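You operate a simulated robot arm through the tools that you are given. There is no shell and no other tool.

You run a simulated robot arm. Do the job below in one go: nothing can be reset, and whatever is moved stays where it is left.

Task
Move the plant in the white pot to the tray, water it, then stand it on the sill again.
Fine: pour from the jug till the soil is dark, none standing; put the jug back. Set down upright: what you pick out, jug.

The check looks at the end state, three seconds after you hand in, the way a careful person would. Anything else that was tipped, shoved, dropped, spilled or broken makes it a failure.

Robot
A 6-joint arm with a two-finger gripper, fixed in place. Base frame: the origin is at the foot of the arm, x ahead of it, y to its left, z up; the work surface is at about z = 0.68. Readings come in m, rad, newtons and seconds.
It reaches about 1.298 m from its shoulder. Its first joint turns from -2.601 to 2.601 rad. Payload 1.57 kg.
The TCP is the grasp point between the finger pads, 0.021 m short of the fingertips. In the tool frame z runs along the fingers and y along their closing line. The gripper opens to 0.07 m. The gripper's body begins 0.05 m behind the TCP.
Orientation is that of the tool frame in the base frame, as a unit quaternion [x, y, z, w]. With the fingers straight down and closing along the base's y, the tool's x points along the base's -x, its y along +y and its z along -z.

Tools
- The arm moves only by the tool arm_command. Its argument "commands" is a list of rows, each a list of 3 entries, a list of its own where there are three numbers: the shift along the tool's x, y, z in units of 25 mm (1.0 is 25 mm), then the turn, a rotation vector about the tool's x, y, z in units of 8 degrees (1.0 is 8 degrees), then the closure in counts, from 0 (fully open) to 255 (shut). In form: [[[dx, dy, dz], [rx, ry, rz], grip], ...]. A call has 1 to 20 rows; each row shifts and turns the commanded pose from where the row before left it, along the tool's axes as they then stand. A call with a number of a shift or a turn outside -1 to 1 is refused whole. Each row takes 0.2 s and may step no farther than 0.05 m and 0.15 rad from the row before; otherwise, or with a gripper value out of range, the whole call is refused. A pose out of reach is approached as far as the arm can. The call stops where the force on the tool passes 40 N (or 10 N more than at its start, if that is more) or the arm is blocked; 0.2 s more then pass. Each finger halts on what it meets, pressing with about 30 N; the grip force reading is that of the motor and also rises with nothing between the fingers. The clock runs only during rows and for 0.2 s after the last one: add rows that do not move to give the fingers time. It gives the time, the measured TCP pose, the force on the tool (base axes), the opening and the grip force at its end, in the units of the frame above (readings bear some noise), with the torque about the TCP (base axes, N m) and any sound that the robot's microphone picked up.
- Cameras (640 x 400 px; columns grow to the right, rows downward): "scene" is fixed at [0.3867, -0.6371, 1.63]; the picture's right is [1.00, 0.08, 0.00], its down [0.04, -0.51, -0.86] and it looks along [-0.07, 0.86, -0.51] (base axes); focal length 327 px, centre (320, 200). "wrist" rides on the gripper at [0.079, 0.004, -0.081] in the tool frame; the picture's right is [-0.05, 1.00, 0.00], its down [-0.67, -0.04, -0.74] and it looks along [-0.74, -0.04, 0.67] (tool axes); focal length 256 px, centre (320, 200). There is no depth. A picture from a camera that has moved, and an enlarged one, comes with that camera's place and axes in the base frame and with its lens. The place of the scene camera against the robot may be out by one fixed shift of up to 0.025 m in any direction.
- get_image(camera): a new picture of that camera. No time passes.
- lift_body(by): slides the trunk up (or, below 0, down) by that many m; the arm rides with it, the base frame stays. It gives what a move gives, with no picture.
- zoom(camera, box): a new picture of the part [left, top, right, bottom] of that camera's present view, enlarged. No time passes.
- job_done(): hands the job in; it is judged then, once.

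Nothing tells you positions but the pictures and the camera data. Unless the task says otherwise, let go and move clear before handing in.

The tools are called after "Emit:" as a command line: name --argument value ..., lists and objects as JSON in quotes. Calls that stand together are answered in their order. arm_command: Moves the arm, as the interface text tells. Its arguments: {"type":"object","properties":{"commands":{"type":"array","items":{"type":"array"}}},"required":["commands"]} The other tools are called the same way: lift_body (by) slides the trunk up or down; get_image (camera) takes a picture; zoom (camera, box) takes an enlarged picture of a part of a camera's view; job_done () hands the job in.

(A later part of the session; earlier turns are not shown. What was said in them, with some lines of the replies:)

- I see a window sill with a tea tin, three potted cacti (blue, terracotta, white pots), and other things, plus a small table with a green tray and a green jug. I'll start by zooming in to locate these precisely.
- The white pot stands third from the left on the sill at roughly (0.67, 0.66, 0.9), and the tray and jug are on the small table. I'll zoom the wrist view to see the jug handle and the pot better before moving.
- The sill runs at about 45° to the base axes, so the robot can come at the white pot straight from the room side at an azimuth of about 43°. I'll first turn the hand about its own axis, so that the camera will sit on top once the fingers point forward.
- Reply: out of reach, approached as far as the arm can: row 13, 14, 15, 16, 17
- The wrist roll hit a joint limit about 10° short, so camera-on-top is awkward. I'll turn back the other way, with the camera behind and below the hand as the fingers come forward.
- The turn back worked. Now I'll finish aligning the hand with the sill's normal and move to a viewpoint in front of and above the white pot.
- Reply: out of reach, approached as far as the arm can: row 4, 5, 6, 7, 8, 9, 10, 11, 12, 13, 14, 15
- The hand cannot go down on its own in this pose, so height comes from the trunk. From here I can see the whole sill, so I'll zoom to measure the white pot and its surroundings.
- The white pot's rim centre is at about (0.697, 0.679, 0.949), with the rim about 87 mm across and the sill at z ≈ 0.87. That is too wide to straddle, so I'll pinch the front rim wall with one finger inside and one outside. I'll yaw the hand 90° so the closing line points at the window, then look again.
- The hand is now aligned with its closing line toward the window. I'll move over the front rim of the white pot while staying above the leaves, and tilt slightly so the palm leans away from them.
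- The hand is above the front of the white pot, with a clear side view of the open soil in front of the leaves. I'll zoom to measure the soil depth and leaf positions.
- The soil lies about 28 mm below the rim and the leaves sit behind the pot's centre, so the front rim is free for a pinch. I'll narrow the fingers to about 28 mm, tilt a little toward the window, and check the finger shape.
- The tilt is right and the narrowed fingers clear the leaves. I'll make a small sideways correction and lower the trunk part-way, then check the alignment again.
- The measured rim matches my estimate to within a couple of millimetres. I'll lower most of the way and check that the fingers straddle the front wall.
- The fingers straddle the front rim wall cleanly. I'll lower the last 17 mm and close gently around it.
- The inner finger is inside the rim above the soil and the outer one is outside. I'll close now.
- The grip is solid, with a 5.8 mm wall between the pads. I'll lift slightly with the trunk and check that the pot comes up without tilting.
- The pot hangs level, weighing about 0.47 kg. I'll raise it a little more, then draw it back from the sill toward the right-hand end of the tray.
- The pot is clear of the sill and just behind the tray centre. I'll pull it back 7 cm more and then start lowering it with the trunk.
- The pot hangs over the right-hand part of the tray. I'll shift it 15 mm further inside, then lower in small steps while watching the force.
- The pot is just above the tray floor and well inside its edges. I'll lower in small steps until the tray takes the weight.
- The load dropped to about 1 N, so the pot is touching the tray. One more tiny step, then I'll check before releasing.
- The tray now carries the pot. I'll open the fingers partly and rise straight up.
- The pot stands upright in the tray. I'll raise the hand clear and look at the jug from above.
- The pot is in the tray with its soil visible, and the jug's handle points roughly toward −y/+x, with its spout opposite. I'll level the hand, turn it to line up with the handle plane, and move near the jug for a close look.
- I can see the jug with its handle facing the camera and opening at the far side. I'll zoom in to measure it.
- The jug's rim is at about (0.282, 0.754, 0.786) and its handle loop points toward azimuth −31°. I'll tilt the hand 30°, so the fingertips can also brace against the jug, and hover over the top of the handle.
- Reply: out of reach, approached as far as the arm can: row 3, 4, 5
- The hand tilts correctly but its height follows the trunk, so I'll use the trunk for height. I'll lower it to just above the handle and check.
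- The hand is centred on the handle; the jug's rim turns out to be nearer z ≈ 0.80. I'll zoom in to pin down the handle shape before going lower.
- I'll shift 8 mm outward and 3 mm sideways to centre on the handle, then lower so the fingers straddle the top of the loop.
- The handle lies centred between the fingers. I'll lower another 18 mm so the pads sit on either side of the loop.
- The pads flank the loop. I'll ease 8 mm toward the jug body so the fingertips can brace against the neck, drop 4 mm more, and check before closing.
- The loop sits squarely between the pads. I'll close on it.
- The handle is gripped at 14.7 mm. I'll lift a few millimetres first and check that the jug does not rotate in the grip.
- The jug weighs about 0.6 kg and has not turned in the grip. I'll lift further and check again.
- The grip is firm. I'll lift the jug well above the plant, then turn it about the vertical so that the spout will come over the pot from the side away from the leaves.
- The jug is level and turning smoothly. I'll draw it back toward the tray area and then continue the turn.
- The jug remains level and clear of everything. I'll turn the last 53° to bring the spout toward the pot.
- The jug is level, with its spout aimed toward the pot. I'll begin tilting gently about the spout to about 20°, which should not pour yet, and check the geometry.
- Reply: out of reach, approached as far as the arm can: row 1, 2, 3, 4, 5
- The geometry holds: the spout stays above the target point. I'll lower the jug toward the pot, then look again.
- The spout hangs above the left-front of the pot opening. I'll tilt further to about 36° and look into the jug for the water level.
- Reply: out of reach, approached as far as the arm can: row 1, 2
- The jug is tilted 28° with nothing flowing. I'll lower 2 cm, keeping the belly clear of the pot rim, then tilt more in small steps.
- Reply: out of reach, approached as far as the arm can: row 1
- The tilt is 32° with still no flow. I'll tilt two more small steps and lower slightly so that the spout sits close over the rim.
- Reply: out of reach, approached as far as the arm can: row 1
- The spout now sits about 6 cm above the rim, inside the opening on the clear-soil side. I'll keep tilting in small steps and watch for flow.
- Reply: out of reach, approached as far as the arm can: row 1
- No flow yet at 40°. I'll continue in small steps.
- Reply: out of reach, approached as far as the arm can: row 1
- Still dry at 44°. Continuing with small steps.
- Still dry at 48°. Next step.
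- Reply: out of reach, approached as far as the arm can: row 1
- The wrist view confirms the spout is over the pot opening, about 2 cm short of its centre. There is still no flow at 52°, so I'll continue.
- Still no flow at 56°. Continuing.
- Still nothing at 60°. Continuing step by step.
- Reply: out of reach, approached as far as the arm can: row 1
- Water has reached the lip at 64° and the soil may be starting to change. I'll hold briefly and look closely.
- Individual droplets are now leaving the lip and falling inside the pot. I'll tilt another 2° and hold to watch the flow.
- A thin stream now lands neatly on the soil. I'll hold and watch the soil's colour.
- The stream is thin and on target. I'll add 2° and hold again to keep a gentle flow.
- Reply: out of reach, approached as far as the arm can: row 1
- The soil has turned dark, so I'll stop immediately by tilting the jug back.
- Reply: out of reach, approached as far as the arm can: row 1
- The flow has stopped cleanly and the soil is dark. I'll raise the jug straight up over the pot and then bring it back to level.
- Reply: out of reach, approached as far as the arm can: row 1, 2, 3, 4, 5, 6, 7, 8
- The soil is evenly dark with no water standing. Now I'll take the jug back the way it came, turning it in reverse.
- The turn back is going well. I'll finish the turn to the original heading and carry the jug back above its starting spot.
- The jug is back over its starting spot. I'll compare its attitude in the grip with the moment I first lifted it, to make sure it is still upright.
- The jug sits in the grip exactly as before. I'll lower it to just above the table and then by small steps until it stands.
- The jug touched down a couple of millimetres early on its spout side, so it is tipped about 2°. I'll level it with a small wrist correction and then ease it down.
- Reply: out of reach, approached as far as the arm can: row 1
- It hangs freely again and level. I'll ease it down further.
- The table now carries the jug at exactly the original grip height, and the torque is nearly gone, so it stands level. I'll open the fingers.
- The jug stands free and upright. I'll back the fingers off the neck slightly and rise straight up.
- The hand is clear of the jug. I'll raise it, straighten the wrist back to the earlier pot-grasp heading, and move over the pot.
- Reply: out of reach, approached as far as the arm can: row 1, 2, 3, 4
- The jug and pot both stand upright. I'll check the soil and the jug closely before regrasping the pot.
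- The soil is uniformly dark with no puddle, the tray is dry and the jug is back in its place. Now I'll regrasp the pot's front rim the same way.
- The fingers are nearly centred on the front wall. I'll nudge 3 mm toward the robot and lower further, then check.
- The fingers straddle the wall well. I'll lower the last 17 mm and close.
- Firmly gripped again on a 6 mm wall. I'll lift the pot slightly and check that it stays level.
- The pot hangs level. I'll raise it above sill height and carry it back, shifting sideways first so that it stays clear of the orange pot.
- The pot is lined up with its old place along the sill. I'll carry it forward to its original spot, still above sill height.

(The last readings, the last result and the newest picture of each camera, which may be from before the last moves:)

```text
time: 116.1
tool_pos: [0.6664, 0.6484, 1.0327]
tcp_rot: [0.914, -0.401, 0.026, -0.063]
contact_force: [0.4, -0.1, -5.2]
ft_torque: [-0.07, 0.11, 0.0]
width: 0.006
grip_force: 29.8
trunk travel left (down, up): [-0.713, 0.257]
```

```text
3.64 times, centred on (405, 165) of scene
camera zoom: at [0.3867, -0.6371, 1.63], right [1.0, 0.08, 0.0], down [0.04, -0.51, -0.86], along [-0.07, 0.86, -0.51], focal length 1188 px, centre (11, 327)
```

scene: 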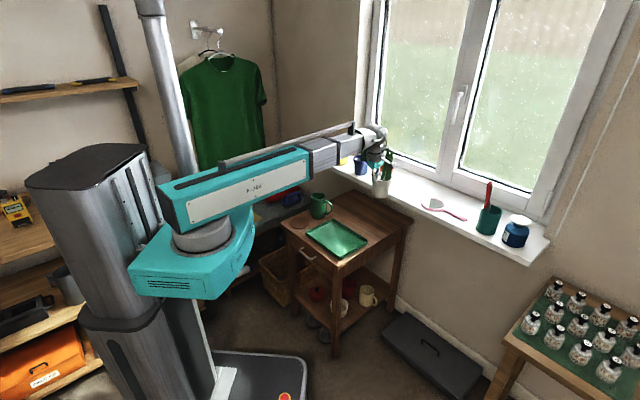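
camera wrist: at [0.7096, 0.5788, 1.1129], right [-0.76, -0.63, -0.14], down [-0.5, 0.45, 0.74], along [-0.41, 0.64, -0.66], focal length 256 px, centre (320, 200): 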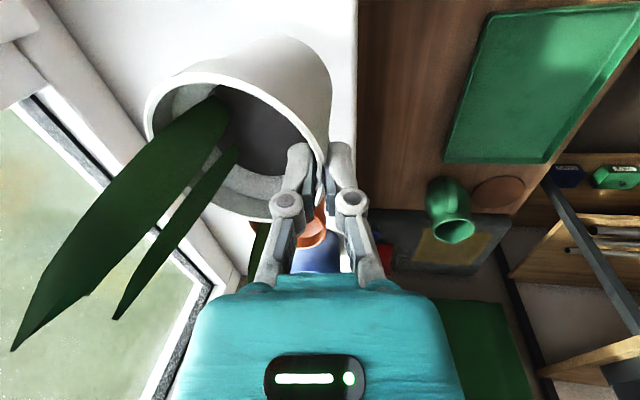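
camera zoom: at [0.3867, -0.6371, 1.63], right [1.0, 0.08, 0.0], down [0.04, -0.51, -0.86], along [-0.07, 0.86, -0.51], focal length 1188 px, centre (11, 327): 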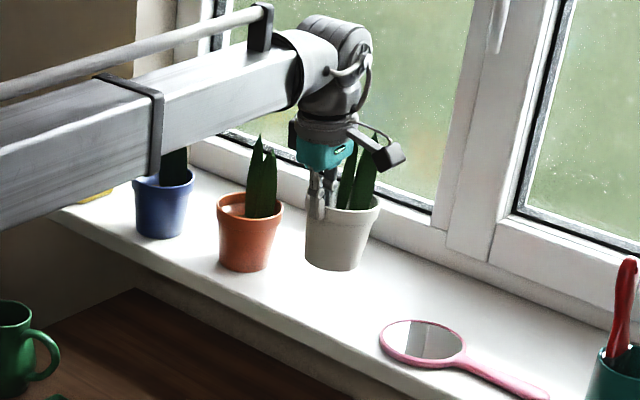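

The pot is above its original spot between the orange pot and the mirror. I'll lower it most of the way, then feel for the sill.

Emit:
lift_body --by -0.065

Emit:
lift_body --by -0.006

Emit:
zoom --camera "scene" --box '[370, 120, 440, 210]'

```text
time: 117.2
tool_pos: [0.6657, 0.6479, 0.9686]
tcp_rot: [0.914, -0.401, 0.028, -0.063]
contact_force: [-1.1, -0.1, -2.9]
ft_torque: [-0.1, 0.12, 0.04]
width: 0.0059
grip_force: 30.2
trunk travel left (down, up): [-0.648, 0.322]
```

```text
time: 117.7
tool_pos: [0.6673, 0.6476, 0.9613]
tcp_rot: [0.913, -0.402, 0.027, -0.062]
contact_force: [-1.4, -0.2, -1.3]
ft_torque: [-0.05, 0.03, 0.0]
width: 0.0058
grip_force: 29.5
trunk travel left (down, up): [-0.642, 0.328]
```

```text
4.44 times, centred on (405, 165) of scene
camera zoom: at [0.3867, -0.6371, 1.63], right [1.0, 0.08, 0.0], down [0.04, -0.51, -0.86], along [-0.07, 0.86, -0.51], focal length 1453 px, centre (-58, 356)
```

zoom: 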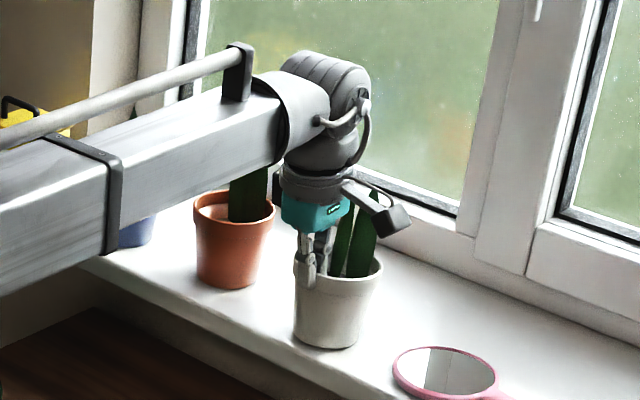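

The sill has begun to take the weight. I'll ease down another 2 mm so that the pot is fully supported.

Emit:
lift_body --by -0.002

Emit:
lift_body --by -0.001

```text
time: 118.2
tool_pos: [0.6652, 0.6462, 0.9607]
tcp_rot: [0.913, -0.401, 0.027, -0.063]
contact_force: [-2.0, -1.2, 2.2]
ft_torque: [-0.02, -0.03, 0.0]
width: 0.0059
grip_force: 29.3
trunk travel left (down, up): [-0.64, 0.33]
```

```text
time: 118.7
tool_pos: [0.6665, 0.6472, 0.9605]
tcp_rot: [0.913, -0.401, 0.027, -0.063]
contact_force: [-2.8, -2.0, 5.0]
ft_torque: [0.06, -0.14, 0.0]
width: 0.0064
grip_force: 29.6
trunk travel left (down, up): [-0.639, 0.331]
```

The pot is fully supported by the sill. I'll release it gently.

Emit:
arm_command --commands '[[[0, 0, 0], [0, 0, 0], 230], [[0, 0, 0], [0, 0, 0], 210], [[0, 0, 0], [0, 0, 0], 185], [[0, 0, 0], [0, 0, 0], 165], [[0, 0, 0], [0, 0, 0], 155], [[0, 0, 0], [0, 0, 0], 155]]'

Emit:
zoom --camera "wrist" --box '[120, 0, 420, 220]'

Emit:
zoom --camera "scene" --box '[370, 120, 440, 210]'

```text
time: 120.1
tool_pos: [0.6666, 0.6475, 0.9585]
tcp_rot: [0.914, -0.401, 0.027, -0.063]
contact_force: [-0.4, 0.5, -0.1]
ft_torque: [-0.01, 0.01, -0.02]
width: 0.0271
grip_force: 0.1
trunk travel left (down, up): [-0.639, 0.331]
```

```text
1.82 times, centred on (270, 110) of wrist
camera zoom: at [0.7093, 0.5786, 1.0393], right [-0.76, -0.63, -0.14], down [-0.5, 0.45, 0.74], along [-0.41, 0.64, -0.66], focal length 465 px, centre (411, 364)
```

zoom: 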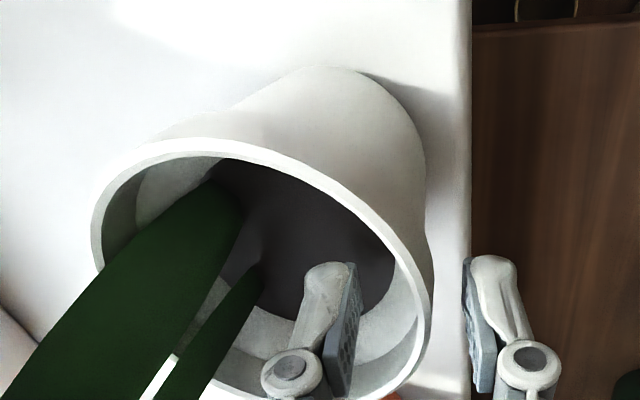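

```text
4.44 times, centred on (405, 165) of scene
camera zoom: at [0.3867, -0.6371, 1.63], right [1.0, 0.08, 0.0], down [0.04, -0.51, -0.86], along [-0.07, 0.86, -0.51], focal length 1453 px, centre (-58, 356)
```

zoom: 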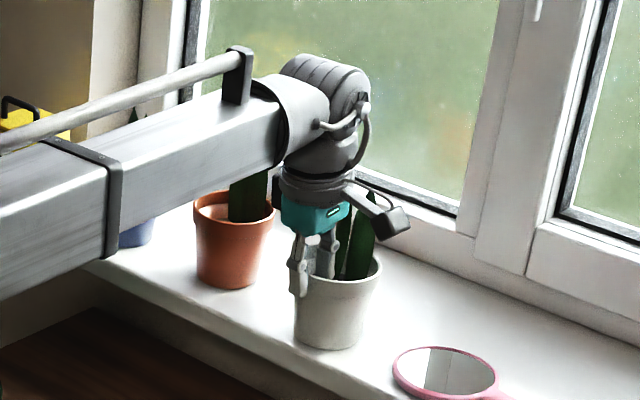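

The pot stands on the sill and the fingers are free of it. I'll rise straight up above the leaves, then pull back from the sill.

Emit:
lift_body --by 0.18

Emit:
arm_command --commands '[[[0, 0.6, -0.083], [0, 0, 0], 155], [[0, 0.8, -0.111], [0, 0, 0], 155], [[0, 0.8, -0.111], [0, 0, 0], 155], [[0, 0.8, -0.111], [0, 0, 0], 155], [[0, 0.8, -0.111], [0, 0, 0], 155], [[0, 0.8, -0.111], [0, 0, 0], 155], [[0, 0.8, -0.111], [0, 0, 0], 155], [[0, 0.8, -0.111], [0, 0, 0], 155], [[0, 0, 0], [0, 0, 0], 155]]'

Emit:
get_image --camera "scene"

Emit:
zoom --camera "scene" --box '[380, 150, 440, 210]'

Emit:
zoom --camera "scene" --box '[270, 180, 430, 280]'

Emit:
get_image --camera "wrist"

```text
time: 122.1
tool_pos: [0.6663, 0.6476, 1.1389]
tcp_rot: [0.914, -0.401, 0.028, -0.063]
contact_force: [0.2, -0.1, -0.4]
ft_torque: [-0.01, -0.03, -0.01]
width: 0.0274
grip_force: 0.2
trunk travel left (down, up): [-0.819, 0.151]
```

```text
time: 124.1
tool_pos: [0.5514, 0.5421, 1.1388]
tcp_rot: [0.913, -0.402, 0.027, -0.062]
contact_force: [1.2, -0.7, -0.1]
ft_torque: [0.01, 0.0, 0.0]
width: 0.0275
grip_force: 0.0
trunk travel left (down, up): [-0.819, 0.151]
```

```text
taken
```

scene: 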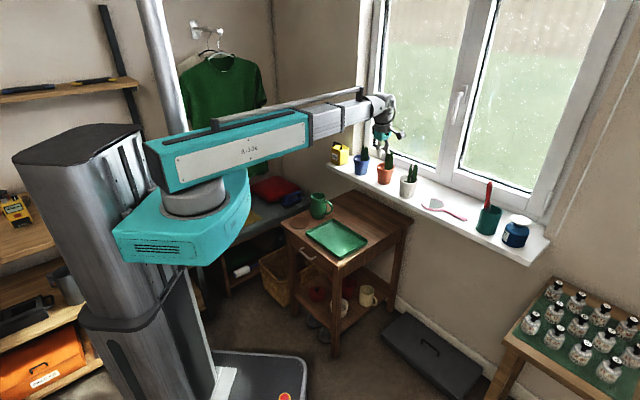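

```text
6.67 times, centred on (410, 180) of scene
camera zoom: at [0.3867, -0.6371, 1.63], right [1.0, 0.08, 0.0], down [0.04, -0.51, -0.86], along [-0.07, 0.86, -0.51], focal length 2179 px, centre (-280, 333)
```

zoom: 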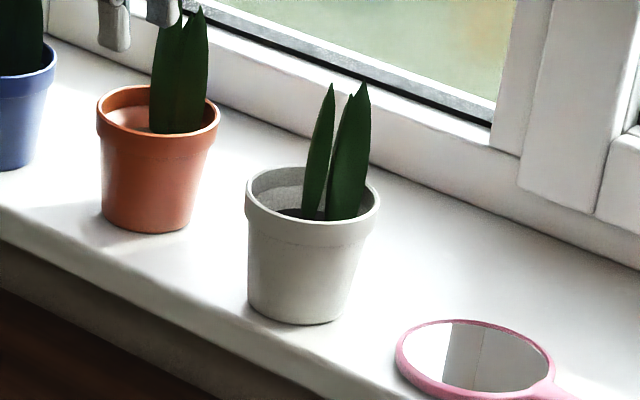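

```text
4.00 times, centred on (350, 230) of scene
camera zoom: at [0.3867, -0.6371, 1.63], right [1.0, 0.08, 0.0], down [0.04, -0.51, -0.86], along [-0.07, 0.86, -0.51], focal length 1307 px, centre (200, 80)
```

zoom: 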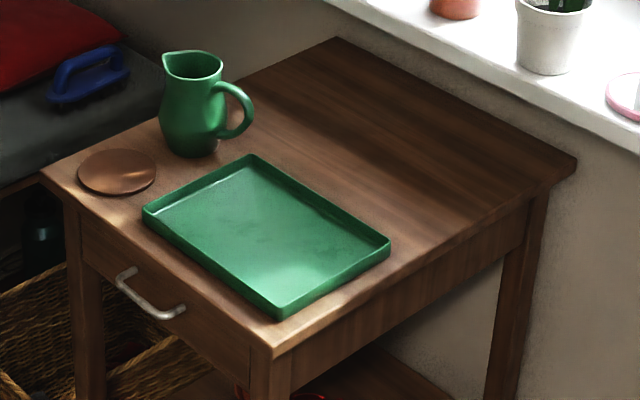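

```text
taken
camera wrist: at [0.5938, 0.4727, 1.2193], right [-0.76, -0.63, -0.14], down [-0.5, 0.45, 0.74], along [-0.41, 0.64, -0.66], focal length 256 px, centre (320, 200)
```

wrist: 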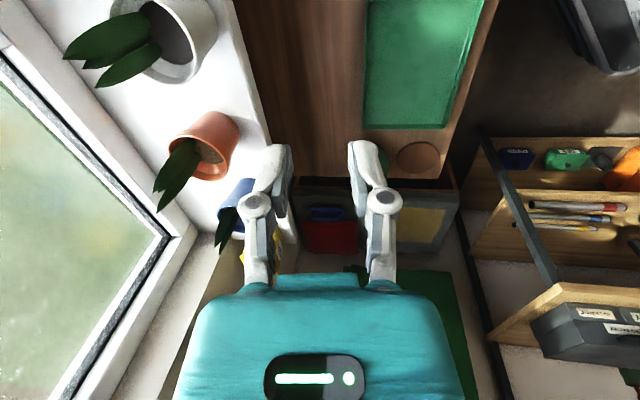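

Everything looks back in place. I'll take one last close look at the soil before handing in.

Emit:
zoom --camera "wrist" --box '[60, 0, 280, 190]'

Emit:
zoom --camera "scene" --box '[398, 160, 424, 192]'

```text
2.11 times, centred on (170, 95) of wrist
camera zoom: at [0.5938, 0.4727, 1.2193], right [-0.76, -0.63, -0.14], down [-0.5, 0.45, 0.74], along [-0.41, 0.64, -0.66], focal length 539 px, centre (636, 421)
```

zoom: 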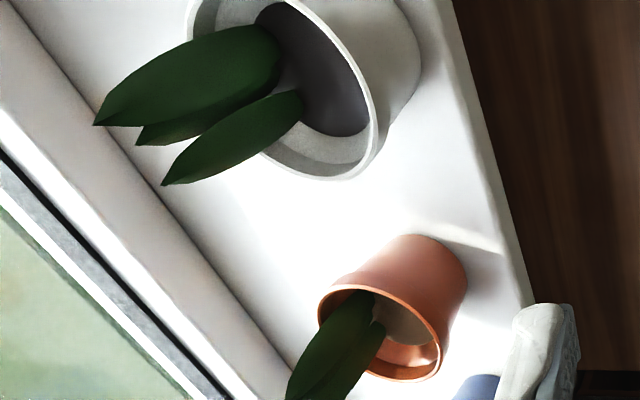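

```text
12.50 times, centred on (411, 176) of scene
camera zoom: at [0.3867, -0.6371, 1.63], right [1.0, 0.08, 0.0], down [0.04, -0.51, -0.86], along [-0.07, 0.86, -0.51], focal length 4086 px, centre (-818, 500)
```

zoom: 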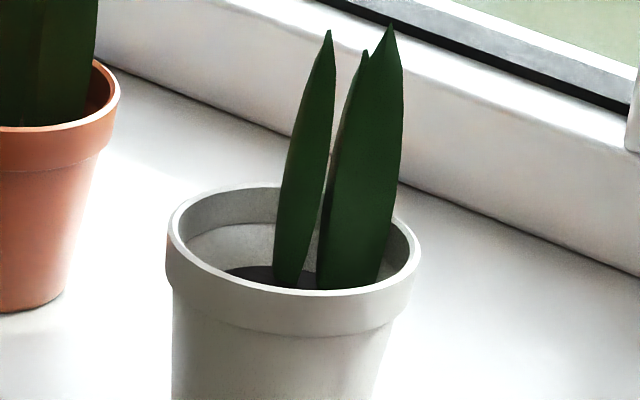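

The soil is dark with no water standing. The white pot is upright on its old spot, the jug is back where it was, and nothing else has moved. The arm is clear, so I'm handing in.

Emit:
job_done

```text
The job is handed in.
```

The plant in the white pot has been watered and is standing upright on the sill again, within a few millimetres of where it started.

- **Watering:** I stood the pot in the tray and poured slowly from the jug. I stopped as soon as the soil turned dark. The last pictures show the soil dark all over, with no water standing on it and none spilled on the tray or table.
- **Jug:** It is back upright at its original spot by the tray. It touched down tipped by about 2°, so I levelled it before letting go.
- **Everything else:** The other pots, the mirror and the rest of the sill and table look untouched in the final pictures. The gripper is empty, and the arm is raised and drawn back from the sill.

The job is handed in; I haven't seen the result of the check.
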